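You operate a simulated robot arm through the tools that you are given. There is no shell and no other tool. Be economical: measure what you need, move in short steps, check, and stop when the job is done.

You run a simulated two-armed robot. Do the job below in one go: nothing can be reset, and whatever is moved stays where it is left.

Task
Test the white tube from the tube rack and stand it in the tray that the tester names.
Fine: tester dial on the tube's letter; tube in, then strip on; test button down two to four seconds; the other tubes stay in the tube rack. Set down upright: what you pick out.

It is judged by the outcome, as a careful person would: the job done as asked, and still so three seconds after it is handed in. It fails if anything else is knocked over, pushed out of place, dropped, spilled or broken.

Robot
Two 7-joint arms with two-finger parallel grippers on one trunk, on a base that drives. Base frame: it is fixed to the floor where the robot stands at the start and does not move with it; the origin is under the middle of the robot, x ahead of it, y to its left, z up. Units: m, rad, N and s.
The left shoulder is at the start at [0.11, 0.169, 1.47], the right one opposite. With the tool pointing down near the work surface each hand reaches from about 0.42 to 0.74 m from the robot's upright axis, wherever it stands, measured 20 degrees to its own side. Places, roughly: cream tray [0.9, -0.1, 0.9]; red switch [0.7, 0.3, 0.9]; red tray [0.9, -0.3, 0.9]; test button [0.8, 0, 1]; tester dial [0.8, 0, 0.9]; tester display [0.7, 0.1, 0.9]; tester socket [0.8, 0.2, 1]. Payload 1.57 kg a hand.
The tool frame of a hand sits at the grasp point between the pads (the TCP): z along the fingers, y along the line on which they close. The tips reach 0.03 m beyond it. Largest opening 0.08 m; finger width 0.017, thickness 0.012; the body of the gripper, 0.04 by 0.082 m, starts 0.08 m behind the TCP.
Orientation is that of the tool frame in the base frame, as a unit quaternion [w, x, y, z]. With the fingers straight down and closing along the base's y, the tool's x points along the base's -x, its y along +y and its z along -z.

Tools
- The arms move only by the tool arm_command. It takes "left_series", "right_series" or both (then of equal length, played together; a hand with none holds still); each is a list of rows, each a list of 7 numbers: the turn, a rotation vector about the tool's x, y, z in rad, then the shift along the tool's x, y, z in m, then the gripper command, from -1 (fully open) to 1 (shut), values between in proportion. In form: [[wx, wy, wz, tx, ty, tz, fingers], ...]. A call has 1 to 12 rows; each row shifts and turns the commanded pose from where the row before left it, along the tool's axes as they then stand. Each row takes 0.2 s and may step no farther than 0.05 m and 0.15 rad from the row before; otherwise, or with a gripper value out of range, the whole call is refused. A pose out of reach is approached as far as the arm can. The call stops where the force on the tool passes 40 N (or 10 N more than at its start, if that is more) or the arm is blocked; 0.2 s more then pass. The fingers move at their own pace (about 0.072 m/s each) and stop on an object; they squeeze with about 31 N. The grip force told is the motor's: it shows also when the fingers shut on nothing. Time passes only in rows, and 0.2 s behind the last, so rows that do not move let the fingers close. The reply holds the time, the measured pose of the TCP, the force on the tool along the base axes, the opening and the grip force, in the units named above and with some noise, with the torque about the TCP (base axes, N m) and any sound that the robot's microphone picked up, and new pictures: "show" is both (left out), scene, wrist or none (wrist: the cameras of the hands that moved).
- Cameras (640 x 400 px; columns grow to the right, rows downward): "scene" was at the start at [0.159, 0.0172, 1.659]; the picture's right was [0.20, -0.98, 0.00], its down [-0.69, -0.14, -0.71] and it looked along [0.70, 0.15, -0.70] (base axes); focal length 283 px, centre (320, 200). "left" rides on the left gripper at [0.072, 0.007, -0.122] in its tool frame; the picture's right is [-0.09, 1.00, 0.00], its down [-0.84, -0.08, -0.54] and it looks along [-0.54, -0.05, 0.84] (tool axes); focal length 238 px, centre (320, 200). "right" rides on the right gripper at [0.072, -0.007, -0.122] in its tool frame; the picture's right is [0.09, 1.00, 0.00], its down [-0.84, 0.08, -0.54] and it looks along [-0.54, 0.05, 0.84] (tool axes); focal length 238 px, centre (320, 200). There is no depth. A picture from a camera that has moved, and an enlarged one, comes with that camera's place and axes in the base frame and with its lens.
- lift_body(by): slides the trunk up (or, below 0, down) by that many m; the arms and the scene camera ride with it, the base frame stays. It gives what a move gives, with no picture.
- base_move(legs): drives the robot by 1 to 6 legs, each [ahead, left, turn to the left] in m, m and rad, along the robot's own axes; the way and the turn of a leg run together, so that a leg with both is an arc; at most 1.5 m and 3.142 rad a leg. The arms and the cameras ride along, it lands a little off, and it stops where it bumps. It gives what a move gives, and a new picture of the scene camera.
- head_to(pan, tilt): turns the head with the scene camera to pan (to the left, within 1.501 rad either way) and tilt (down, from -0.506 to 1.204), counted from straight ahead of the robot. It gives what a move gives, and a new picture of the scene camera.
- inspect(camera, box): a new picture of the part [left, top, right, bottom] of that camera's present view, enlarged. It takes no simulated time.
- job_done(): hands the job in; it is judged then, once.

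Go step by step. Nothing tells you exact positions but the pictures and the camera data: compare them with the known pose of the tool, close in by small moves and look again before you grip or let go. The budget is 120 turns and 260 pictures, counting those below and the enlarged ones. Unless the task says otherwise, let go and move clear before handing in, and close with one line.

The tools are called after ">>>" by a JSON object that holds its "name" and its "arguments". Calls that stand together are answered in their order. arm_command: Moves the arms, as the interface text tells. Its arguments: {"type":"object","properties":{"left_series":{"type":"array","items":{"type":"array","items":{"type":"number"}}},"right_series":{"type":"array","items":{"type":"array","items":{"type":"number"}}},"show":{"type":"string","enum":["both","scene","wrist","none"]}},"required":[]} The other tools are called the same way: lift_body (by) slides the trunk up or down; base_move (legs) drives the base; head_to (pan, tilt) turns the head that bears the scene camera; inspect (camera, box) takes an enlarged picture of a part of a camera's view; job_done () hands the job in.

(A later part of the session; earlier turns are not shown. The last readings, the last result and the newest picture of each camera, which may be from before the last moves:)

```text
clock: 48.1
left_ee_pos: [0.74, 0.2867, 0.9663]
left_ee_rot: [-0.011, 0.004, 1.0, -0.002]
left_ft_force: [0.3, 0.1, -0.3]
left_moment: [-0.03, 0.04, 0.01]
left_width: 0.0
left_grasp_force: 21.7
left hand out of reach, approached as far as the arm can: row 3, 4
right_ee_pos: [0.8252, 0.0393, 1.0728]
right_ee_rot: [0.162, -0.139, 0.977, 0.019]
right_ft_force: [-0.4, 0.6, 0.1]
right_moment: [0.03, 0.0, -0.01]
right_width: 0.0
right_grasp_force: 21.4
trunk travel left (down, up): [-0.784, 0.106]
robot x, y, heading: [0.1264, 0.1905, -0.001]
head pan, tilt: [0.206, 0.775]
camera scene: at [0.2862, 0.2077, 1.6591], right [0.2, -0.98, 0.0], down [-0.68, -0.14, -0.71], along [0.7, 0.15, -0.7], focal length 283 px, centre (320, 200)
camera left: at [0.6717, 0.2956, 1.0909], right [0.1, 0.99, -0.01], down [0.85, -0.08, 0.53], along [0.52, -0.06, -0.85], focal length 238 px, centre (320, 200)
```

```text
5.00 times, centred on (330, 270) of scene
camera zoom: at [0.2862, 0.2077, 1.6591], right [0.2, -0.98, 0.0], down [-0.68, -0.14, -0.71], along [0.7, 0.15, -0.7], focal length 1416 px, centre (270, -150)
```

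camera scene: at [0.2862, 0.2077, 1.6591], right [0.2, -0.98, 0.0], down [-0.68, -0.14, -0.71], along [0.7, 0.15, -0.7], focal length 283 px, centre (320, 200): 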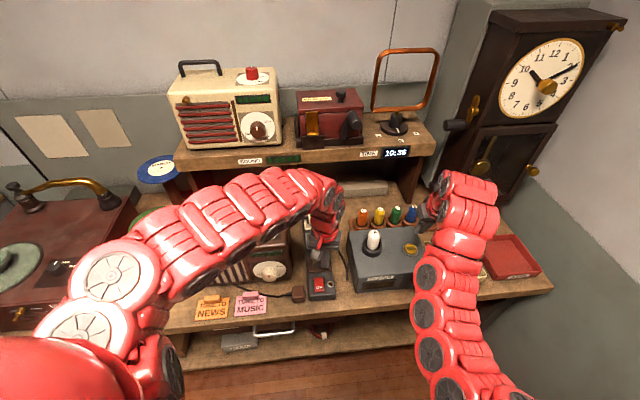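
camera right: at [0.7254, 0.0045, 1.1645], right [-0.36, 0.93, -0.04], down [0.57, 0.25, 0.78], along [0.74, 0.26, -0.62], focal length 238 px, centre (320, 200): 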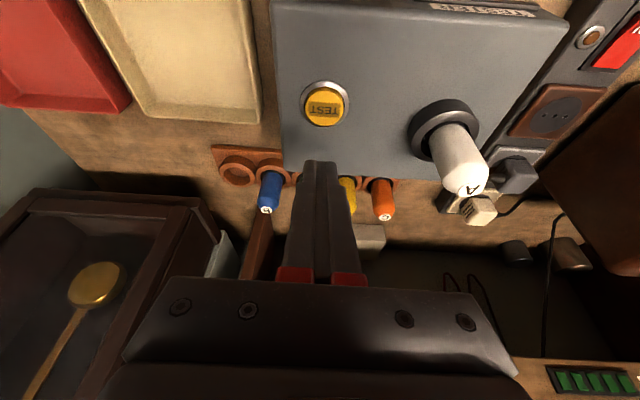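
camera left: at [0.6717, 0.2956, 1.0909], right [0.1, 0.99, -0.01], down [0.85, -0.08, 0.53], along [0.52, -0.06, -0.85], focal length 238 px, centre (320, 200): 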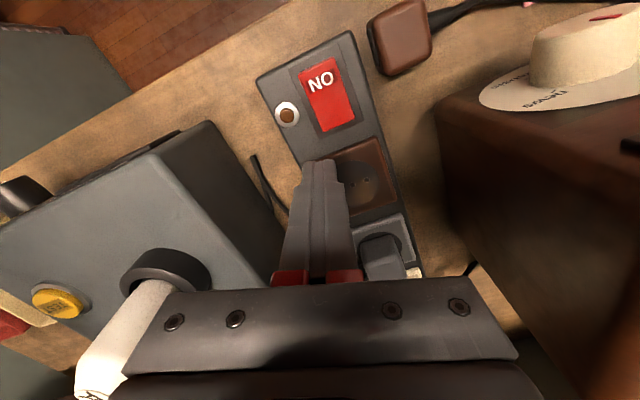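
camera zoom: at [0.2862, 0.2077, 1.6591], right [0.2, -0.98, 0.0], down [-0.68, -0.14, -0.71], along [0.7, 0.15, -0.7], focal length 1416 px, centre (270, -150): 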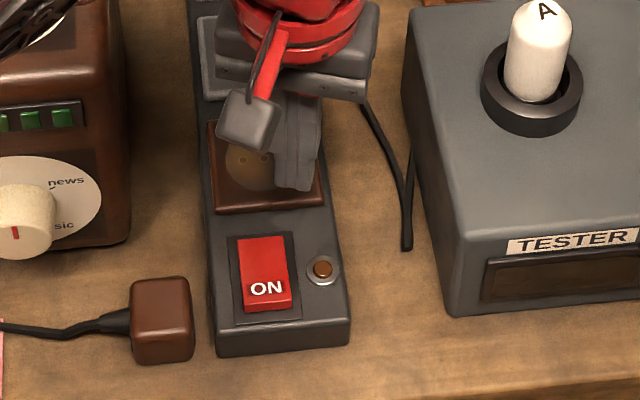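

The inner reach limit stops the left hand at x ≈ 0.74, so I back the base up by 5.5 cm.

>>> {"name": "base_move", "arguments": {"legs": [[-0.055, 0, 0]]}}

>>> {"name": "inspect", "arguments": {"camera": "scene", "box": [285, 220, 385, 300]}}

>>> {"name": "inspect", "arguments": {"camera": "left", "box": [240, 60, 400, 260]}}

```text
clock: 49.0
left_ee_pos: [0.6897, 0.2877, 0.9667]
left_ee_rot: [-0.012, 0.004, 1.0, -0.003]
left_ft_force: [0.2, -0.7, 0.1]
left_moment: [0.02, -0.01, 0.01]
left_width: 0.0
left_grasp_force: 21.1
right_ee_pos: [0.7733, 0.0397, 1.0697]
right_ee_rot: [0.162, -0.139, 0.977, 0.02]
right_ft_force: [0.9, -0.3, 0.1]
right_moment: [0.02, 0.04, -0.01]
right_width: 0.0
right_grasp_force: 21.3
trunk travel left (down, up): [-0.784, 0.106]
robot x, y, heading: [0.0731, 0.1917, 0.001]
head pan, tilt: [0.206, 0.775]
camera scene: at [0.236, 0.2074, 1.6586], right [0.2, -0.98, 0.0], down [-0.69, -0.14, -0.71], along [0.7, 0.15, -0.7], focal length 283 px, centre (320, 200)
```

scene: 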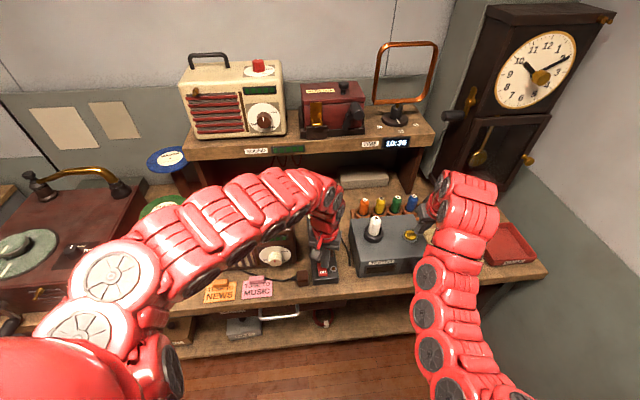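

```text
5.00 times, centred on (335, 260) of scene
camera zoom: at [0.236, 0.2074, 1.6586], right [0.2, -0.98, 0.0], down [-0.69, -0.14, -0.71], along [0.7, 0.15, -0.7], focal length 1416 px, centre (245, -100)
```

zoom: 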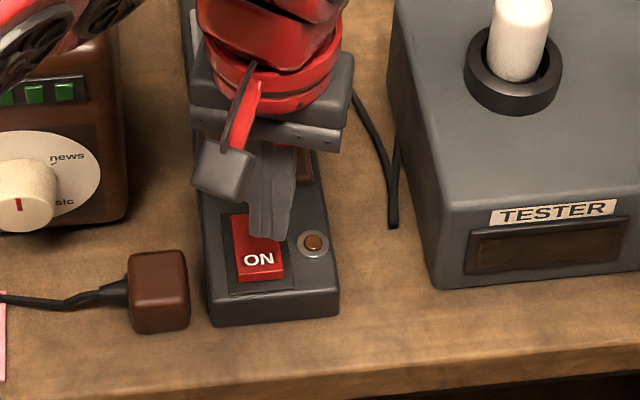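

```text
2.00 times, centred on (320, 160) of left
camera zoom: at [0.6202, 0.2957, 1.0896], right [0.1, 0.99, -0.01], down [0.85, -0.08, 0.52], along [0.52, -0.06, -0.85], focal length 477 px, centre (320, 280)
```

zoom: 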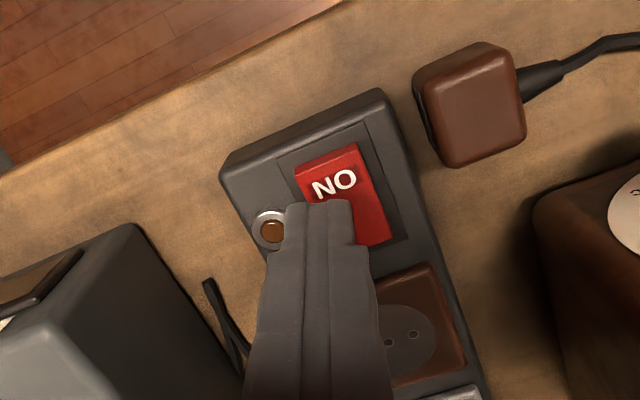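

>>> {"name": "arm_command", "arguments": {"left_series": [[0, 0, 0, 0.006, 0.006, 0, 1], [0, 0, 0, 0, 0, 0.015, 1], [0, 0, 0, 0, 0, 0.01, 1], [0, 0, 0, 0, 0, 0, 1]], "show": "none"}}

>>> {"name": "inspect", "arguments": {"camera": "left", "box": [260, 80, 380, 200]}}

>>> {"name": "inspect", "arguments": {"camera": "scene", "box": [310, 240, 360, 290]}}

```text
clock: 50.0
left_ee_pos: [0.6848, 0.2937, 0.9406]
left_ee_rot: [-0.01, 0.004, 1.0, -0.003]
left_ft_force: [-0.4, -0.3, 0.0]
left_moment: [-0.02, 0.0, 0.02]
left_width: 0.0004
left_grasp_force: 21.7
left hand out of reach, approached as far as the arm can: row 1
right_ee_pos: [0.7726, 0.0401, 1.072]
right_ee_rot: [0.162, -0.139, 0.977, 0.021]
right_ft_force: [-0.5, 0.3, -0.6]
right_moment: [0.05, -0.01, 0.01]
right_width: 0.0
right_grasp_force: 21.2
trunk travel left (down, up): [-0.784, 0.106]
robot x, y, heading: [0.0717, 0.1893, 0.003]
head pan, tilt: [0.206, 0.775]
```

```text
3.33 times, centred on (320, 140) of left
camera zoom: at [0.6166, 0.3013, 1.0631], right [0.1, 0.99, -0.01], down [0.85, -0.08, 0.52], along [0.52, -0.06, -0.85], focal length 794 px, centre (320, 400)
```

zoom: 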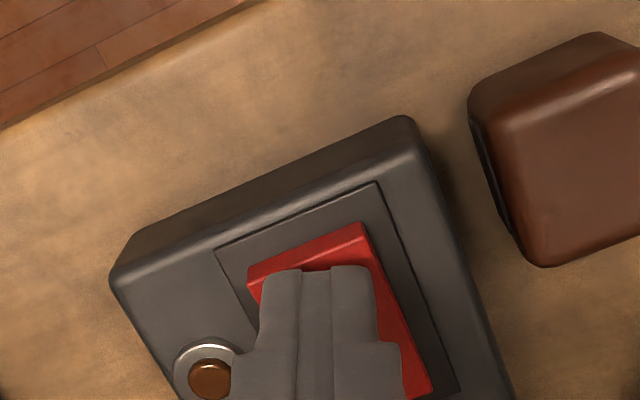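

```text
8.00 times, centred on (335, 265) of scene
camera zoom: at [0.2335, 0.2077, 1.6589], right [0.21, -0.98, 0.0], down [-0.69, -0.14, -0.71], along [0.7, 0.15, -0.7], focal length 2266 px, centre (200, -320)
```

zoom: 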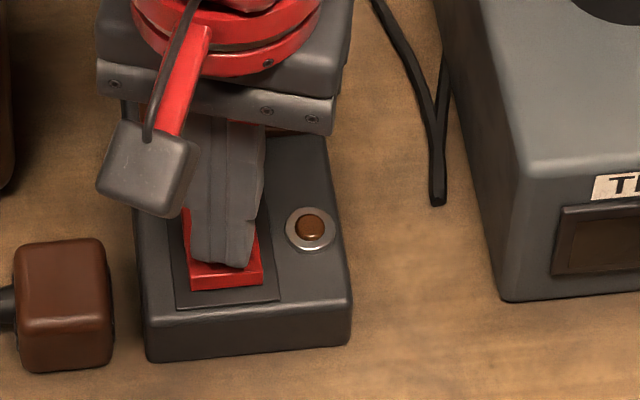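

The fingertips are over the ON end. I press down in small steps.

>>> {"name": "arm_command", "arguments": {"left_series": [[0, 0, 0, 0, 0, 0.005, 1], [0, 0, 0, 0, 0, 0.005, 1], [0, 0, 0, 0, 0, 0.004, 1]], "show": "none"}}

>>> {"name": "inspect", "arguments": {"camera": "scene", "box": [310, 220, 420, 290]}}

```text
clock: 50.8
left_ee_pos: [0.6835, 0.2929, 0.9303]
left_ee_rot: [-0.006, 0.005, 1.0, -0.002]
left_ft_force: [-1.1, 0.3, 37.1]
left_moment: [0.3, -0.22, -0.15]
left_width: 0.0
left_grasp_force: 20.8
right_ee_pos: [0.7688, 0.0409, 1.0746]
right_ee_rot: [0.164, -0.14, 0.976, 0.02]
right_ft_force: [0.3, 0.6, 1.1]
right_moment: [0.0, -0.02, 0.0]
right_width: 0.0
right_grasp_force: 21.2
trunk travel left (down, up): [-0.784, 0.106]
robot x, y, heading: [0.0732, 0.1933, 0.007]
head pan, tilt: [0.206, 0.775]
```

```text
5.71 times, centred on (365, 255) of scene
camera zoom: at [0.2273, 0.2068, 1.6603], right [0.21, -0.98, 0.0], down [-0.68, -0.14, -0.72], along [0.7, 0.15, -0.7], focal length 1618 px, centre (63, -114)
```

zoom: 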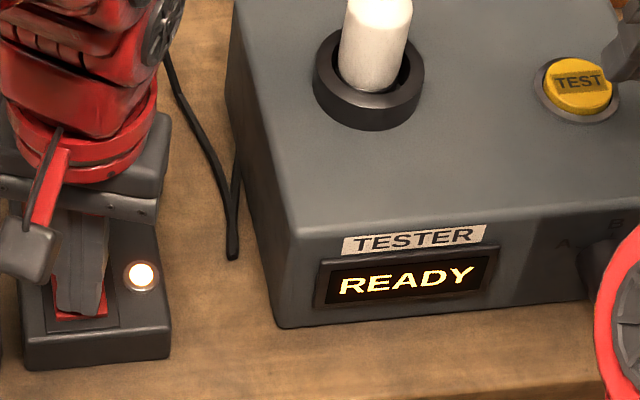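

The strip lamp is lit and the display reads READY. I lift the left hand off and drive ahead a little so that the right hand can reach the button.

>>> {"name": "arm_command", "arguments": {"left_series": [[0, 0, 0, 0, 0, -0.02, 1], [0, 0, 0, -0.005, 0, -0.025, 1], [0, 0, 0, -0.01, 0, -0.025, 1]], "show": "none"}}

>>> {"name": "base_move", "arguments": {"legs": [[0.055, 0, 0]]}}

>>> {"name": "inspect", "arguments": {"camera": "right", "box": [200, 40, 440, 240]}}

```text
clock: 51.6
left_ee_pos: [0.7021, 0.2934, 0.9965]
left_ee_rot: [-0.011, 0.004, 1.0, -0.002]
left_ft_force: [0.0, 0.4, 0.4]
left_moment: [0.06, 0.01, 0.02]
left_width: 0.0002
left_grasp_force: 21.6
right_ee_pos: [0.772, 0.0398, 1.0716]
right_ee_rot: [0.161, -0.139, 0.977, 0.02]
right_ft_force: [-0.5, 0.1, -0.1]
right_moment: [-0.03, 0.01, -0.01]
right_width: 0.0
right_grasp_force: 21.7
trunk travel left (down, up): [-0.784, 0.106]
robot x, y, heading: [0.0733, 0.191, -0.002]
head pan, tilt: [0.206, 0.775]
```

```text
clock: 52.6
left_ee_pos: [0.7544, 0.2928, 0.9987]
left_ee_rot: [-0.01, 0.003, 1.0, -0.003]
left_ft_force: [0.1, 0.0, 0.8]
left_moment: [0.01, -0.03, 0.0]
left_width: 0.0
left_grasp_force: 21.3
right_ee_pos: [0.824, 0.0403, 1.072]
right_ee_rot: [0.163, -0.139, 0.977, 0.02]
right_ft_force: [0.1, -0.7, 1.1]
right_moment: [0.0, -0.05, -0.02]
right_width: 0.0
right_grasp_force: 21.6
trunk travel left (down, up): [-0.784, 0.106]
robot x, y, heading: [0.1273, 0.1894, 0.003]
head pan, tilt: [0.206, 0.775]
camera scene: at [0.2829, 0.2076, 1.6595], right [0.2, -0.98, 0.0], down [-0.68, -0.14, -0.72], along [0.7, 0.15, -0.7], focal length 283 px, centre (320, 200)
```

scene: 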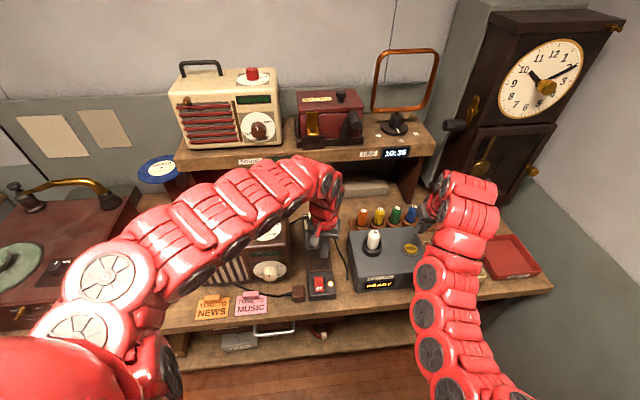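

```text
2.00 times, centred on (320, 140) of right
camera zoom: at [0.7231, 0.005, 1.1661], right [-0.36, 0.93, -0.04], down [0.57, 0.25, 0.78], along [0.74, 0.26, -0.62], focal length 477 px, centre (320, 320)
```

zoom: 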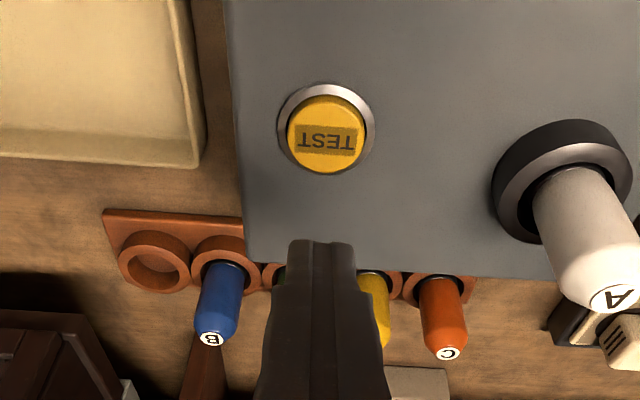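

The button centre is (0.836, 0.044). I bring the right fingertips just above it.

>>> {"name": "arm_command", "arguments": {"right_series": [[0, 0, 0, 0.0069, 0.0004, 0.0331, 1], [0, 0, 0, 0.0068, 0.0003, 0.0331, 1], [0, 0, 0, 0, 0, 0, 1]], "show": "none"}}

>>> {"name": "inspect", "arguments": {"camera": "right", "box": [260, 80, 400, 220]}}

>>> {"name": "inspect", "arguments": {"camera": "left", "box": [0, 160, 240, 400]}}

```text
clock: 53.4
left_ee_pos: [0.7551, 0.2928, 0.9952]
left_ee_rot: [-0.01, 0.004, 1.0, -0.002]
left_ft_force: [-0.6, -0.3, 0.4]
left_moment: [-0.03, 0.01, -0.04]
left_width: 0.0
left_grasp_force: 21.3
right_ee_pos: [0.8337, 0.0438, 1.005]
right_ee_rot: [0.162, -0.14, 0.977, 0.021]
right_ft_force: [-0.1, -1.0, -0.6]
right_moment: [0.01, -0.01, 0.02]
right_width: 0.0001
right_grasp_force: 21.6
trunk travel left (down, up): [-0.784, 0.106]
robot x, y, heading: [0.1247, 0.1902, 0.001]
head pan, tilt: [0.206, 0.775]
```

```text
2.86 times, centred on (330, 150) of right
camera zoom: at [0.734, 0.0081, 1.0977], right [-0.36, 0.93, -0.04], down [0.57, 0.25, 0.78], along [0.74, 0.26, -0.62], focal length 681 px, centre (291, 343)
```

zoom: 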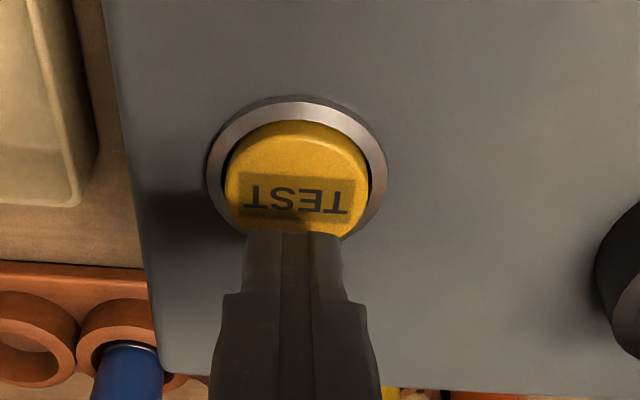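

```text
1.67 times, centred on (120, 280) of left
camera zoom: at [0.6869, 0.301, 1.1195], right [0.1, 0.99, -0.01], down [0.85, -0.08, 0.52], along [0.52, -0.06, -0.85], focal length 397 px, centre (653, 67)
```

zoom: 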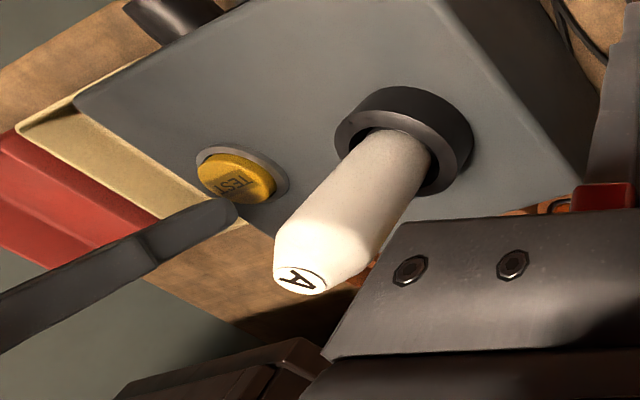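

>>> {"name": "arm_command", "arguments": {"right_series": [[0, 0, 0, 0.0019, 0, 0.0057, 1], [0, 0, 0, 0, 0, 0, 1]], "show": "none"}}

>>> {"name": "inspect", "arguments": {"camera": "left", "box": [40, 200, 160, 300]}}

```text
clock: 54.0
left_ee_pos: [0.7551, 0.2919, 0.9959]
left_ee_rot: [-0.01, 0.004, 1.0, -0.003]
left_ft_force: [-0.2, -0.5, 1.1]
left_moment: [0.02, -0.02, -0.01]
left_width: 0.0
left_grasp_force: 21.4
right_ee_pos: [0.8349, 0.0431, 0.9994]
right_ee_rot: [0.162, -0.139, 0.977, 0.02]
right_ft_force: [0.2, 0.3, -0.2]
right_moment: [0.0, -0.02, -0.01]
right_width: 0.0
right_grasp_force: 21.7
trunk travel left (down, up): [-0.784, 0.106]
robot x, y, heading: [0.1295, 0.1925, 0.003]
head pan, tilt: [0.206, 0.775]
```

```text
4.00 times, centred on (100, 250) of left
camera zoom: at [0.6862, 0.301, 1.1199], right [0.1, 0.99, -0.01], down [0.85, -0.08, 0.53], along [0.52, -0.06, -0.85], focal length 953 px, centre (1200, 0)
```

zoom: 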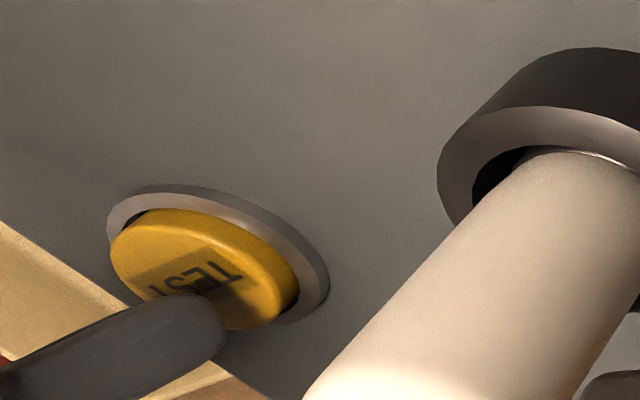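

Now I press: down about 11 mm in two rows and hold; the next call releases.

>>> {"name": "arm_command", "arguments": {"right_series": [[0, 0, 0, 0.0019, 0, 0.0057, 1], [0, 0, 0, 0.0016, 0, 0.0047, 1], [0, 0, 0, 0, 0, 0, 1], [0, 0, 0, 0, 0, 0, 1], [0, 0, 0, 0, 0, 0, 1], [0, 0, 0, 0, 0, 0, 1], [0, 0, 0, 0, 0, 0, 1], [0, 0, 0, 0, 0, 0, 1], [0, 0, 0, 0, 0, 0, 1], [0, 0, 0, 0, 0, 0, 1], [0, 0, 0, 0, 0, 0, 1], [0, 0, 0, 0, 0, 0, 1]], "show": "none"}}

>>> {"name": "inspect", "arguments": {"camera": "left", "box": [40, 200, 160, 300]}}

>>> {"name": "inspect", "arguments": {"camera": "scene", "box": [340, 230, 440, 300]}}

```text
clock: 56.6
left_ee_pos: [0.7546, 0.293, 0.9976]
left_ee_rot: [-0.01, 0.004, 1.0, -0.002]
left_ft_force: [0.3, 0.9, 0.4]
left_moment: [0.0, 0.03, -0.02]
left_width: 0.0
left_grasp_force: 21.5
right_ee_pos: [0.8334, 0.0443, 0.9886]
right_ee_rot: [0.163, -0.139, 0.977, 0.021]
right_ft_force: [3.4, -0.6, 11.5]
right_moment: [-0.02, -0.16, 0.02]
right_width: 0.0
right_grasp_force: 21.6
trunk travel left (down, up): [-0.784, 0.106]
robot x, y, heading: [0.1317, 0.1897, 0.001]
head pan, tilt: [0.206, 0.775]
heard: click
```

```text
4.00 times, centred on (100, 250) of left
camera zoom: at [0.6858, 0.3011, 1.1201], right [0.1, 0.99, -0.01], down [0.85, -0.08, 0.53], along [0.52, -0.06, -0.85], focal length 953 px, centre (1200, 0)
```

zoom: 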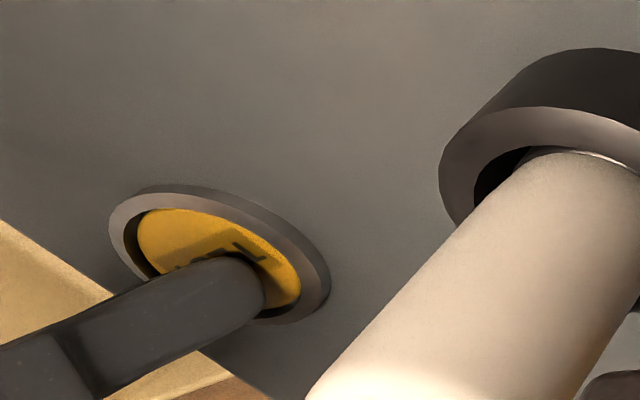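

```text
5.71 times, centred on (390, 265) of scene
camera zoom: at [0.2856, 0.2078, 1.6592], right [0.2, -0.98, 0.0], down [-0.68, -0.14, -0.71], along [0.7, 0.15, -0.7], focal length 1618 px, centre (-80, -171)
```

zoom: 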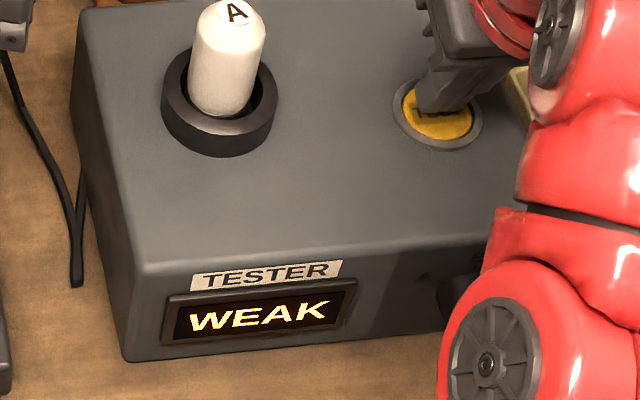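

The tester says WEAK while the button has been down ~2.3 s. I release now.

>>> {"name": "arm_command", "arguments": {"right_series": [[0, 0, 0, -0.0065, 0, -0.025, 1], [0, 0, 0, 0, 0, -0.03, 1], [0, 0, 0, 0, 0, -0.04, 1]], "show": "none"}}

>>> {"name": "inspect", "arguments": {"camera": "scene", "box": [340, 200, 560, 300]}}

>>> {"name": "inspect", "arguments": {"camera": "right", "box": [0, 0, 320, 200]}}

```text
clock: 57.4
left_ee_pos: [0.7543, 0.2929, 0.9973]
left_ee_rot: [-0.01, 0.004, 1.0, -0.002]
left_ft_force: [0.5, -1.0, -0.6]
left_moment: [-0.01, -0.02, 0.01]
left_width: 0.0
left_grasp_force: 21.7
right_ee_pos: [0.8089, 0.0384, 1.0808]
right_ee_rot: [0.162, -0.141, 0.976, 0.02]
right_ft_force: [0.2, -0.2, -0.3]
right_moment: [0.0, -0.01, 0.02]
right_width: 0.0
right_grasp_force: 21.3
trunk travel left (down, up): [-0.784, 0.106]
robot x, y, heading: [0.1275, 0.1945, 0.007]
head pan, tilt: [0.206, 0.775]
```

```text
2.91 times, centred on (450, 250) of scene
camera zoom: at [0.2851, 0.208, 1.6592], right [0.21, -0.98, 0.0], down [-0.68, -0.14, -0.71], along [0.7, 0.15, -0.7], focal length 824 px, centre (-58, 54)
```

zoom: 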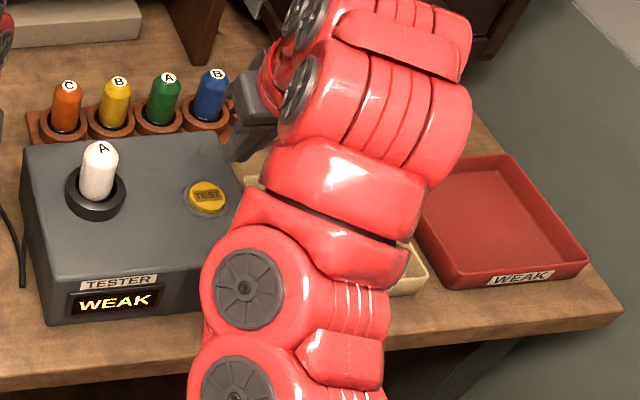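

```text
2.00 times, centred on (160, 100) of right
camera zoom: at [0.7083, 0.0033, 1.1737], right [-0.36, 0.93, -0.04], down [0.57, 0.25, 0.78], along [0.74, 0.26, -0.62], focal length 477 px, centre (640, 400)
```

zoom: 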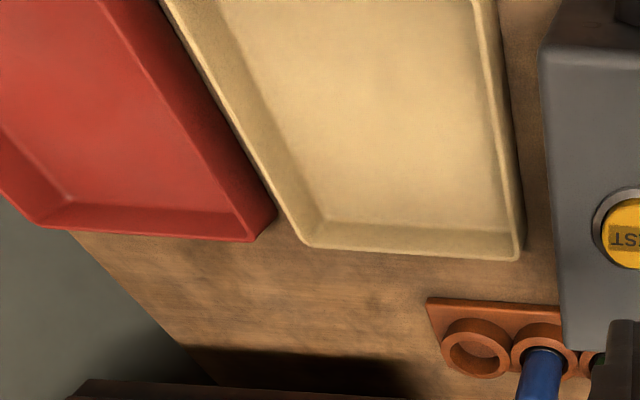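

The red tray is labelled WEAK (centre ≈ (0.92, −0.27)). Now I open the right hand and go above the tube in the socket.

>>> {"name": "arm_command", "arguments": {"right_series": [[0, 0, 0, 0, 0, -0.01, 0], [0, 0, 0, -0.0054, 0.0377, 0, -0.3], [0, 0, 0, -0.0054, 0.0377, 0, -0.3], [0, 0, 0, -0.0054, 0.0376, 0.0075, -0.3], [0, 0, 0, 0, 0, 0, -0.3]], "show": "wrist"}}

>>> {"name": "inspect", "arguments": {"camera": "right", "box": [240, 40, 420, 220]}}

>>> {"name": "inspect", "arguments": {"camera": "scene", "box": [340, 200, 440, 280]}}

```text
clock: 58.6
left_ee_pos: [0.7555, 0.2934, 0.9969]
left_ee_rot: [-0.01, 0.004, 1.0, -0.003]
left_ft_force: [-0.1, -0.4, -0.8]
left_moment: [0.01, 0.01, 0.0]
left_width: 0.0004
left_grasp_force: 20.9
right_ee_pos: [0.7938, 0.149, 1.0886]
right_ee_rot: [0.163, -0.139, 0.977, 0.02]
right_ft_force: [0.3, -0.1, 0.8]
right_moment: [0.0, -0.04, 0.02]
right_width: 0.052
right_grasp_force: 0.1
trunk travel left (down, up): [-0.784, 0.106]
robot x, y, heading: [0.1296, 0.1907, 0.003]
head pan, tilt: [0.206, 0.775]
camera right: at [0.6932, 0.1145, 1.1802], right [-0.36, 0.93, -0.03], down [0.57, 0.25, 0.78], along [0.74, 0.26, -0.62], focal length 238 px, centre (320, 200)
```

right: 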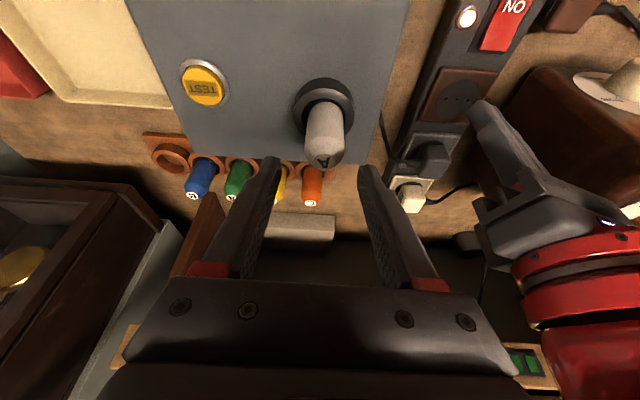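

```text
2.22 times, centred on (330, 130) of right
camera zoom: at [0.6932, 0.1145, 1.1802], right [-0.36, 0.93, -0.03], down [0.57, 0.25, 0.78], along [0.74, 0.26, -0.62], focal length 530 px, centre (298, 356)
```

zoom: 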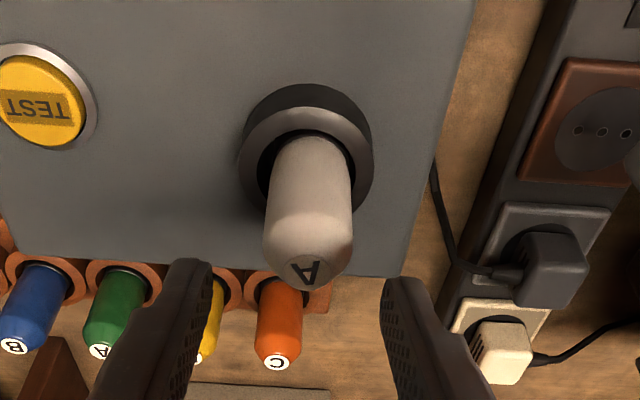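

```text
5.00 times, centred on (390, 240) of scene
camera zoom: at [0.2866, 0.207, 1.6591], right [0.2, -0.98, 0.0], down [-0.69, -0.14, -0.71], along [0.7, 0.15, -0.7], focal length 1416 px, centre (-30, 0)
```

zoom: 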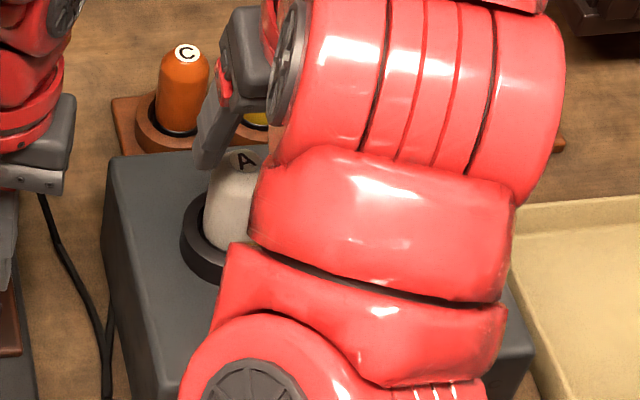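

>>> {"name": "arm_command", "arguments": {"right_series": [[0, 0, 0, -0.0024, 0.003, 0.01, -0.3], [0, 0, 0, 0, 0, 0.035, -0.3], [0, 0, 0, 0, 0, 0, -0.3]], "show": "none"}}

>>> {"name": "inspect", "arguments": {"camera": "right", "box": [240, 60, 420, 240]}}

>>> {"name": "inspect", "arguments": {"camera": "left", "box": [0, 160, 240, 400]}}

```text
clock: 59.4
left_ee_pos: [0.7547, 0.2935, 0.9964]
left_ee_rot: [-0.011, 0.004, 1.0, -0.004]
left_ft_force: [-0.8, -0.1, 0.1]
left_moment: [0.0, 0.02, 0.0]
left_width: 0.0
left_grasp_force: 20.8
right_ee_pos: [0.8084, 0.1567, 1.0472]
right_ee_rot: [0.162, -0.139, 0.977, 0.021]
right_ft_force: [-0.2, 0.1, 0.1]
right_moment: [0.01, 0.02, 0.02]
right_width: 0.0518
right_grasp_force: 0.1
trunk travel left (down, up): [-0.784, 0.106]
robot x, y, heading: [0.1263, 0.1896, -0.001]
head pan, tilt: [0.206, 0.775]
```

```text
2.22 times, centred on (330, 150) of right
camera zoom: at [0.7076, 0.1218, 1.1389], right [-0.36, 0.93, -0.04], down [0.57, 0.25, 0.78], along [0.74, 0.26, -0.62], focal length 530 px, centre (298, 311)
```

zoom: 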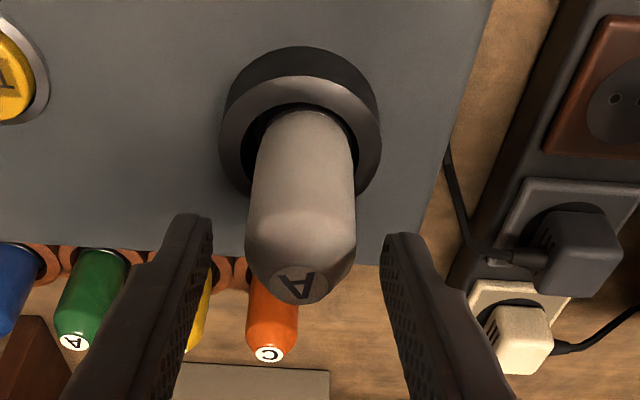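

```text
1.67 times, centred on (120, 280) of left
camera zoom: at [0.6861, 0.301, 1.12], right [0.1, 0.99, -0.01], down [0.85, -0.08, 0.53], along [0.52, -0.06, -0.85], focal length 397 px, centre (653, 67)
```

zoom: 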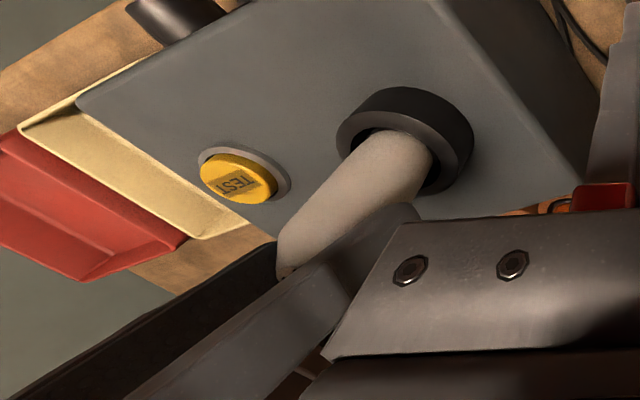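

Centred. I lower the last part and grip.

>>> {"name": "arm_command", "arguments": {"right_series": [[0, 0, 0, 0, 0.0008, 0.018, -0.3], [0, 0, 0, -0.0008, 0, 0.0175, -0.3], [0, 0, 0, 0, 0, 0, -0.3], [0, 0, 0, 0, 0, 0, 0.5], [0, 0, 0, 0, 0, 0, 1], [0, 0, 0, 0, 0, 0, 1]], "show": "none"}}

>>> {"name": "inspect", "arguments": {"camera": "right", "box": [240, 60, 420, 240]}}

```text
clock: 60.8
left_ee_pos: [0.7546, 0.293, 0.9958]
left_ee_rot: [-0.01, 0.004, 1.0, -0.002]
left_ft_force: [0.2, 0.1, -0.4]
left_moment: [-0.01, 0.01, 0.01]
left_width: 0.0
left_grasp_force: 21.1
right_ee_pos: [0.8189, 0.1618, 1.012]
right_ee_rot: [0.162, -0.138, 0.977, 0.02]
right_ft_force: [0.2, 0.1, 0.4]
right_moment: [0.04, -0.02, -0.01]
right_width: 0.0327
right_grasp_force: 13.9
trunk travel left (down, up): [-0.784, 0.106]
robot x, y, heading: [0.1301, 0.1927, 0.002]
head pan, tilt: [0.206, 0.775]
```

```text
2.22 times, centred on (330, 150) of right
camera zoom: at [0.7193, 0.1256, 1.1045], right [-0.36, 0.93, -0.04], down [0.57, 0.25, 0.78], along [0.74, 0.26, -0.62], focal length 530 px, centre (298, 311)
```

zoom: 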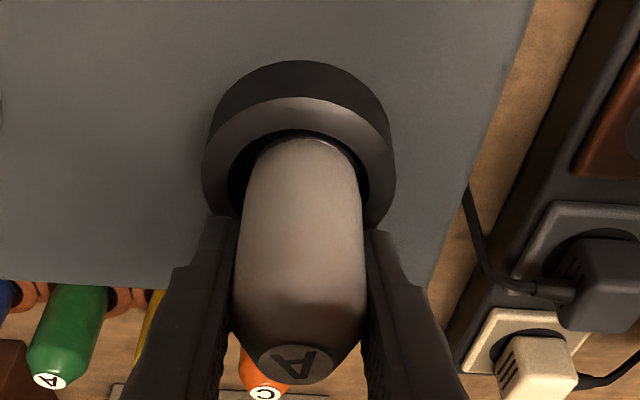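

Gripped. I lift the tube straight out and raise the left hand clear before driving to the red tray.

>>> {"name": "arm_command", "arguments": {"right_series": [[0, 0, 0, -0.0097, 0, -0.0284, 1], [0, 0, 0, -0.0097, 0, -0.0284, 1], [0, 0, 0, -0.0065, 0, -0.019, 1], [0, 0, 0, 0, 0, 0, 1]], "left_series": [[0, 0, 0, -0.02, 0, -0.04, 1], [0, 0, 0, -0.02, 0, -0.04, 1], [0, 0, 0, -0.02, 0, -0.04, 1], [0, 0, 0, -0.01, 0, -0.03, 1]], "show": "both"}}

```text
clock: 61.8
left_ee_pos: [0.8275, 0.2937, 1.1444]
left_ee_rot: [-0.01, 0.004, 1.0, -0.002]
left_ft_force: [0.3, 0.4, -0.6]
left_moment: [-0.02, 0.01, 0.01]
left_width: 0.0
left_grasp_force: 21.5
right_ee_pos: [0.8195, 0.1609, 1.0916]
right_ee_rot: [0.162, -0.14, 0.977, 0.021]
right_ft_force: [0.3, -0.6, -0.8]
right_moment: [0.03, -0.04, -0.02]
right_width: 0.0325
right_grasp_force: 13.9
trunk travel left (down, up): [-0.784, 0.106]
robot x, y, heading: [0.1267, 0.1901, 0.001]
head pan, tilt: [0.206, 0.775]
camera scene: at [0.2865, 0.2077, 1.659], right [0.21, -0.98, 0.0], down [-0.68, -0.14, -0.71], along [0.7, 0.15, -0.7], focal length 283 px, centre (320, 200)
camera right: at [0.7189, 0.1256, 1.1842], right [-0.36, 0.93, -0.03], down [0.57, 0.25, 0.78], along [0.74, 0.26, -0.62], focal length 238 px, centre (320, 200)
camera left: at [0.7591, 0.3021, 1.2684], right [0.1, 0.99, -0.01], down [0.85, -0.08, 0.52], along [0.52, -0.06, -0.85], focal length 238 px, centre (320, 200)
```

scene: 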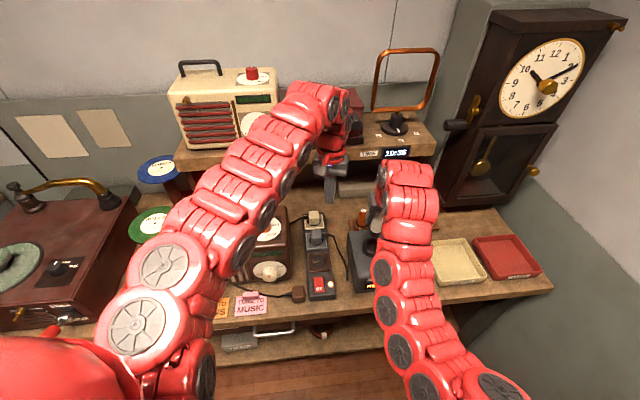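
right: 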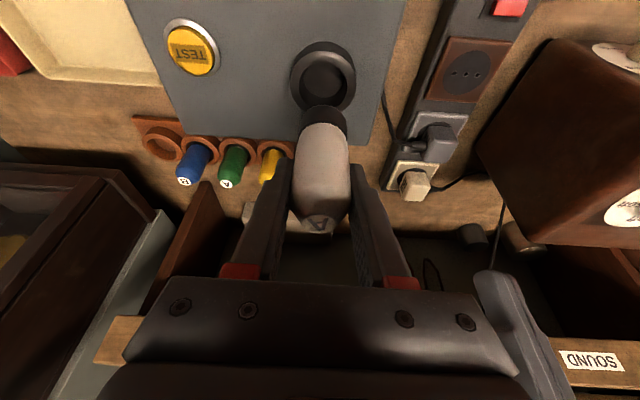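
left: 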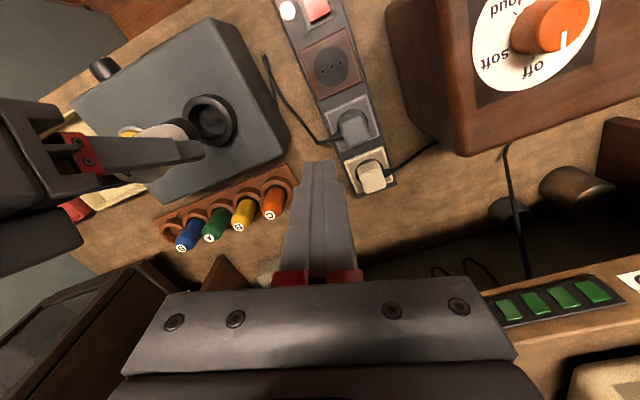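

Tube is out and held well. Drive right, then a bit ahead.

>>> {"name": "base_move", "arguments": {"legs": [[0, -0.27, 0], [0.09, 0, 0]]}}

>>> {"name": "inspect", "arguments": {"camera": "right", "box": [0, 0, 640, 400]}}

```text
clock: 64.4
left_ee_pos: [0.9166, 0.0228, 1.1458]
left_ee_rot: [-0.01, 0.005, 1.0, -0.003]
left_ft_force: [-0.1, 0.2, 0.7]
left_moment: [-0.01, 0.01, 0.01]
left_width: 0.0002
left_grasp_force: 21.3
right_ee_pos: [0.9068, -0.1107, 1.0924]
right_ee_rot: [0.162, -0.139, 0.977, 0.021]
right_ft_force: [0.4, 0.1, -0.5]
right_moment: [-0.01, 0.01, -0.01]
right_width: 0.0329
right_grasp_force: 13.6
trunk travel left (down, up): [-0.784, 0.106]
robot x, y, heading: [0.2172, -0.0797, -0.003]
head pan, tilt: [0.206, 0.775]
camera scene: at [0.3738, -0.0622, 1.6592], right [0.2, -0.98, 0.0], down [-0.68, -0.14, -0.71], along [0.7, 0.15, -0.7], focal length 283 px, centre (320, 200)
```

scene: 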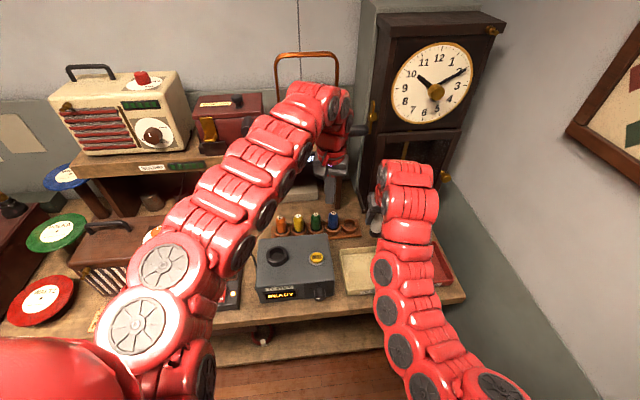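

```text
1.00 times, centred on (320, 200) of right (not enlarged: the box is as wide or as high as the picture)
camera zoom: at [0.8063, -0.1448, 1.1844], right [-0.36, 0.93, -0.03], down [0.57, 0.25, 0.78], along [0.74, 0.26, -0.62], focal length 238 px, centre (320, 200)
```

zoom: 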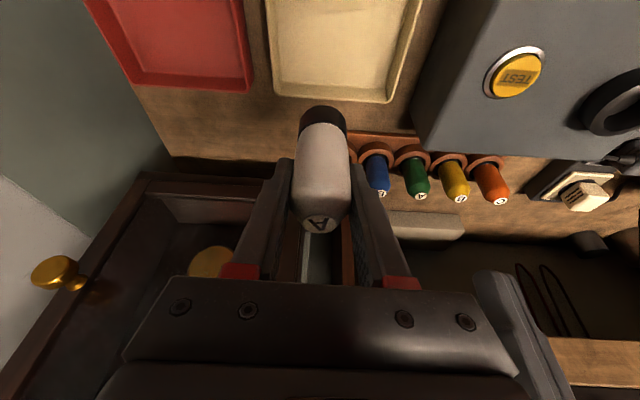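

The red tray's centre is ≈ (0.924, −0.27). I move the tube over it.

>>> {"name": "arm_command", "arguments": {"right_series": [[0, 0, 0, 0.0098, -0.0395, 0.0079, 1], [0, 0, 0, 0.0098, -0.0395, 0.0079, 1], [0, 0, 0, 0.0098, -0.0395, 0.0079, 1], [0, 0, 0, 0.0098, -0.0395, 0.0079, 1], [0, 0, 0, 0, 0, 0, 1]]}}

>>> {"name": "inspect", "arguments": {"camera": "left", "box": [0, 0, 640, 400]}}

```text
clock: 65.6
left_ee_pos: [0.9181, 0.0244, 1.1442]
left_ee_rot: [-0.01, 0.004, 1.0, -0.002]
left_ft_force: [0.0, 0.3, -0.4]
left_moment: [0.02, -0.03, 0.0]
left_width: 0.0
left_grasp_force: 21.3
right_ee_pos: [0.9259, -0.2684, 1.0492]
right_ee_rot: [0.163, -0.139, 0.977, 0.019]
right_ft_force: [-0.7, 0.1, 0.2]
right_moment: [-0.05, 0.0, -0.02]
right_width: 0.0327
right_grasp_force: 14.1
trunk travel left (down, up): [-0.784, 0.106]
robot x, y, heading: [0.2155, -0.0803, -0.003]
head pan, tilt: [0.206, 0.775]
camera scene: at [0.3751, -0.0604, 1.659], right [0.2, -0.98, 0.0], down [-0.69, -0.14, -0.71], along [0.7, 0.15, -0.7], focal length 283 px, centre (320, 200)
camera right: at [0.8257, -0.3029, 1.142], right [-0.36, 0.93, -0.04], down [0.57, 0.25, 0.78], along [0.74, 0.26, -0.62], focal length 238 px, centre (320, 200)
```

scene: 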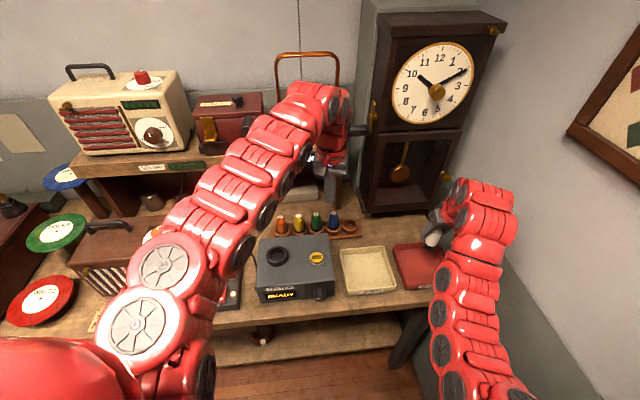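
right: 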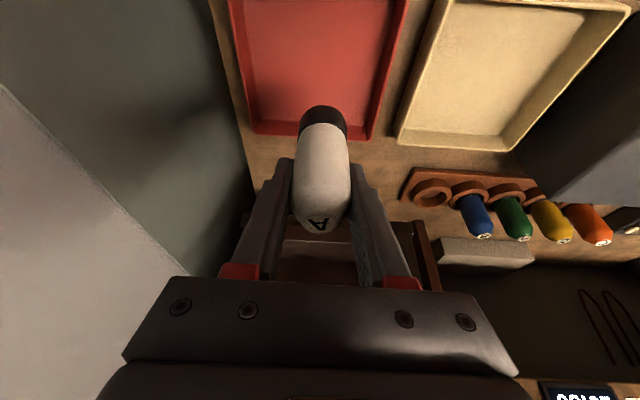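

```text
1.00 times, centred on (320, 200) of left (not enlarged: the box is as wide or as high as the picture)
camera zoom: at [0.8477, 0.0328, 1.2677], right [0.1, 0.99, -0.01], down [0.85, -0.08, 0.52], along [0.52, -0.06, -0.85], focal length 238 px, centre (320, 200)
```

zoom: 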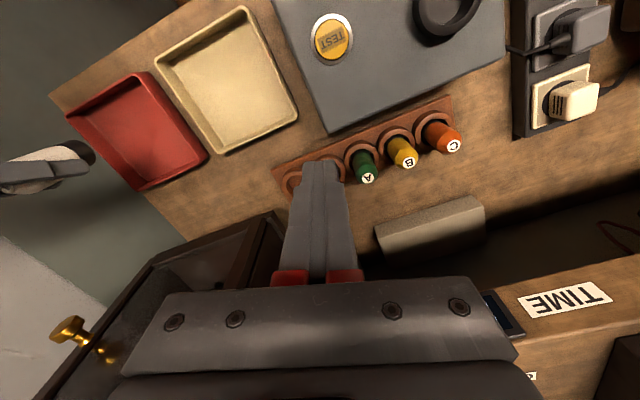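

The tube is over the tray's middle. I lower most of the way.

>>> {"name": "arm_command", "arguments": {"right_series": [[0, 0, 0, 0.0117, 0, 0.0341, 1], [0, 0, 0, 0.0117, 0, 0.0341, 1], [0, 0, 0, 0.0097, 0, 0.0284, 1], [0, 0, 0, 0, 0, 0, 1]], "show": "wrist"}}

>>> {"name": "inspect", "arguments": {"camera": "left", "box": [20, 60, 240, 220]}}

```text
clock: 66.6
left_ee_pos: [0.9166, 0.0244, 1.145]
left_ee_rot: [-0.01, 0.004, 1.0, -0.003]
left_ft_force: [-0.3, 0.2, 0.2]
left_moment: [-0.01, -0.02, 0.03]
left_width: 0.0002
left_grasp_force: 21.0
right_ee_pos: [0.9254, -0.2681, 0.9468]
right_ee_rot: [0.162, -0.14, 0.977, 0.02]
right_ft_force: [-0.1, 0.1, -0.7]
right_moment: [0.0, 0.0, 0.02]
right_width: 0.0327
right_grasp_force: 13.7
trunk travel left (down, up): [-0.784, 0.106]
robot x, y, heading: [0.2117, -0.0804, -0.0]
head pan, tilt: [0.206, 0.775]
camera right: at [0.8247, -0.3036, 1.0397], right [-0.36, 0.93, -0.04], down [0.57, 0.25, 0.78], along [0.74, 0.26, -0.62], focal length 238 px, centre (320, 200)
```

right: 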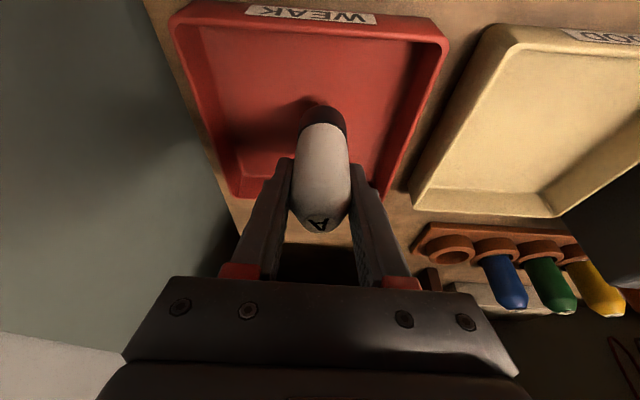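

```text
2.50 times, centred on (130, 140) of left
camera zoom: at [0.8473, 0.0319, 1.268], right [0.1, 0.99, -0.01], down [0.85, -0.08, 0.53], along [0.52, -0.06, -0.85], focal length 596 px, centre (795, 350)
```

zoom: 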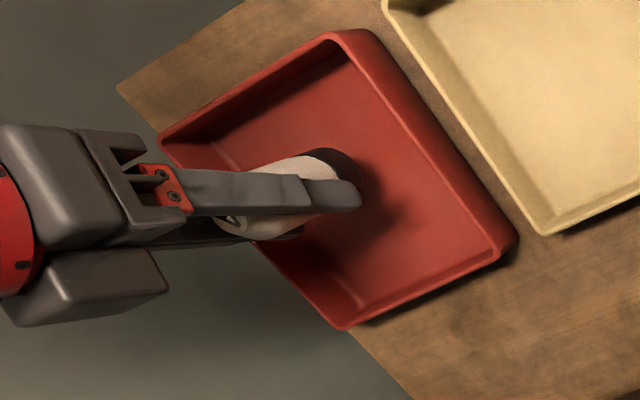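

>>> {"name": "arm_command", "arguments": {"right_series": [[0, 0, 0, 0.0016, 0, 0.0047, 1], [0, 0, 0, 0.0016, 0, 0.0047, 1], [0, 0, 0, 0, 0, 0, 1]], "show": "none"}}

>>> {"name": "inspect", "arguments": {"camera": "left", "box": [60, 80, 220, 180]}}

```text
clock: 67.4
left_ee_pos: [0.9165, 0.0239, 1.1448]
left_ee_rot: [-0.01, 0.004, 1.0, -0.003]
left_ft_force: [-0.2, 0.0, 0.4]
left_moment: [0.01, -0.03, 0.01]
left_width: 0.0
left_grasp_force: 21.0
right_ee_pos: [0.9252, -0.2689, 0.9368]
right_ee_rot: [0.162, -0.139, 0.977, 0.021]
right_ft_force: [0.3, 0.5, 0.1]
right_moment: [0.0, 0.02, -0.01]
right_width: 0.0325
right_grasp_force: 13.8
trunk travel left (down, up): [-0.784, 0.106]
robot x, y, heading: [0.2161, -0.0795, 0.001]
head pan, tilt: [0.206, 0.775]
```

```text
4.00 times, centred on (140, 130) of left
camera zoom: at [0.8474, 0.0319, 1.2679], right [0.1, 0.99, -0.01], down [0.85, -0.08, 0.52], along [0.52, -0.06, -0.85], focal length 953 px, centre (1040, 480)
```

zoom: 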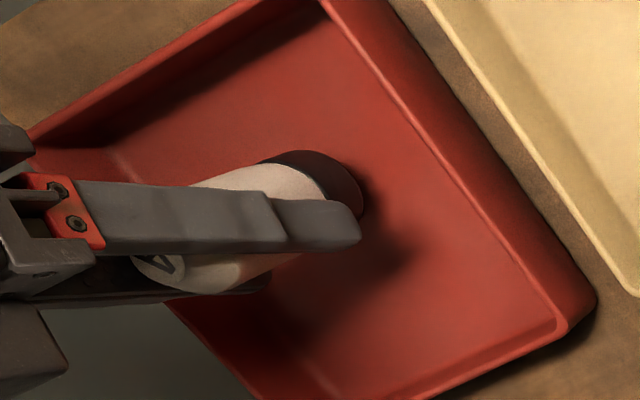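

No contact yet; going on in small steps.

>>> {"name": "arm_command", "arguments": {"right_series": [[0, 0, 0, 0.0013, 0, 0.0038, 1], [0, 0, 0, 0, 0, 0, 1]], "show": "none"}}

>>> {"name": "arm_command", "arguments": {"right_series": [[0, 0, 0, 0.001, 0, 0.0028, 1], [0, 0, 0, 0, 0, 0, 1]], "show": "none"}}

>>> {"name": "inspect", "arguments": {"camera": "left", "box": [60, 80, 220, 180]}}

```text
clock: 68.0
left_ee_pos: [0.9171, 0.0231, 1.1449]
left_ee_rot: [-0.01, 0.005, 1.0, -0.003]
left_ft_force: [-0.1, 0.4, 0.2]
left_moment: [0.0, -0.03, -0.01]
left_width: 0.0001
left_grasp_force: 21.0
right_ee_pos: [0.9251, -0.2687, 0.9332]
right_ee_rot: [0.163, -0.139, 0.977, 0.021]
right_ft_force: [-0.1, 0.4, 0.3]
right_moment: [0.01, -0.01, 0.02]
right_width: 0.0327
right_grasp_force: 14.1
trunk travel left (down, up): [-0.784, 0.106]
robot x, y, heading: [0.2158, -0.0778, -0.001]
head pan, tilt: [0.206, 0.775]
```

```text
clock: 68.6
left_ee_pos: [0.9163, 0.0242, 1.1444]
left_ee_rot: [-0.01, 0.004, 1.0, -0.003]
left_ft_force: [0.2, -0.4, 0.1]
left_moment: [0.0, -0.03, -0.05]
left_width: 0.0001
left_grasp_force: 21.2
right_ee_pos: [0.9244, -0.2693, 0.9301]
right_ee_rot: [0.162, -0.14, 0.977, 0.021]
right_ft_force: [-0.1, 0.0, -1.0]
right_moment: [-0.03, -0.01, 0.03]
right_width: 0.0328
right_grasp_force: 13.5
trunk travel left (down, up): [-0.784, 0.106]
robot x, y, heading: [0.2133, -0.0764, -0.002]
head pan, tilt: [0.206, 0.775]
```

```text
4.00 times, centred on (140, 130) of left
camera zoom: at [0.8474, 0.0319, 1.268], right [0.1, 0.99, -0.01], down [0.85, -0.08, 0.53], along [0.52, -0.06, -0.85], focal length 953 px, centre (1040, 480)
```

zoom: 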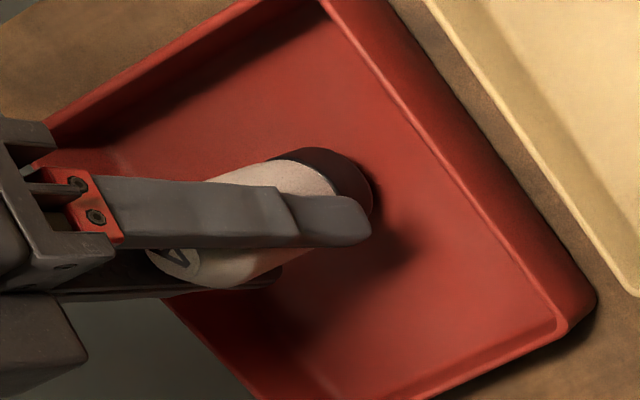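

>>> {"name": "arm_command", "arguments": {"right_series": [[0, 0, 0, 0.001, 0, 0.0028, 1], [0, 0, 0, 0, 0, 0, 1]], "show": "none"}}

>>> {"name": "arm_command", "arguments": {"right_series": [[0, 0, 0, 0.0006, 0, 0.0019, 1], [0, 0, 0, 0, 0, 0, 1]], "show": "none"}}

>>> {"name": "inspect", "arguments": {"camera": "left", "box": [60, 80, 220, 180]}}

```text
clock: 69.2
left_ee_pos: [0.9155, 0.0245, 1.1448]
left_ee_rot: [-0.01, 0.004, 1.0, -0.003]
left_ft_force: [0.1, 0.0, 0.0]
left_moment: [0.0, 0.01, -0.03]
left_width: 0.0
left_grasp_force: 21.0
right_ee_pos: [0.925, -0.2687, 0.929]
right_ee_rot: [0.161, -0.139, 0.977, 0.021]
right_ft_force: [0.1, -0.7, 0.7]
right_moment: [0.02, 0.02, 0.02]
right_width: 0.0327
right_grasp_force: 13.5
trunk travel left (down, up): [-0.784, 0.106]
robot x, y, heading: [0.2145, -0.0788, 0.004]
head pan, tilt: [0.206, 0.775]
```

```text
clock: 69.8
left_ee_pos: [0.9161, 0.0238, 1.1454]
left_ee_rot: [-0.011, 0.004, 1.0, -0.002]
left_ft_force: [-0.3, -0.3, 0.8]
left_moment: [-0.02, 0.0, 0.0]
left_width: 0.0
left_grasp_force: 21.6
right_ee_pos: [0.9247, -0.2691, 0.9262]
right_ee_rot: [0.162, -0.14, 0.977, 0.02]
right_ft_force: [-0.7, 0.9, -1.4]
right_moment: [0.01, -0.01, 0.01]
right_width: 0.0327
right_grasp_force: 13.9
trunk travel left (down, up): [-0.784, 0.106]
robot x, y, heading: [0.2142, -0.0794, -0.0]
head pan, tilt: [0.206, 0.775]
```

```text
4.00 times, centred on (140, 130) of left
camera zoom: at [0.8474, 0.0319, 1.2679], right [0.1, 0.99, -0.01], down [0.85, -0.08, 0.53], along [0.52, -0.06, -0.85], focal length 953 px, centre (1040, 480)
```

zoom: 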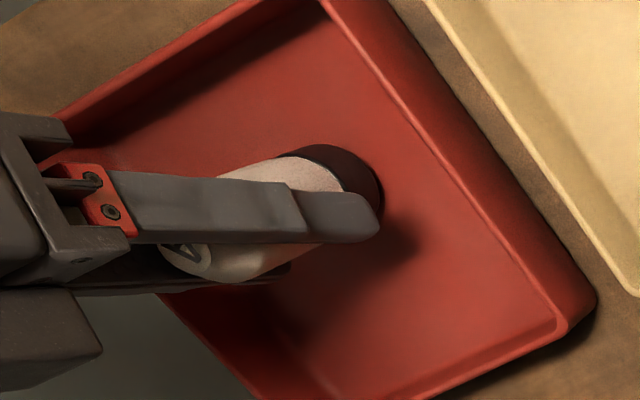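

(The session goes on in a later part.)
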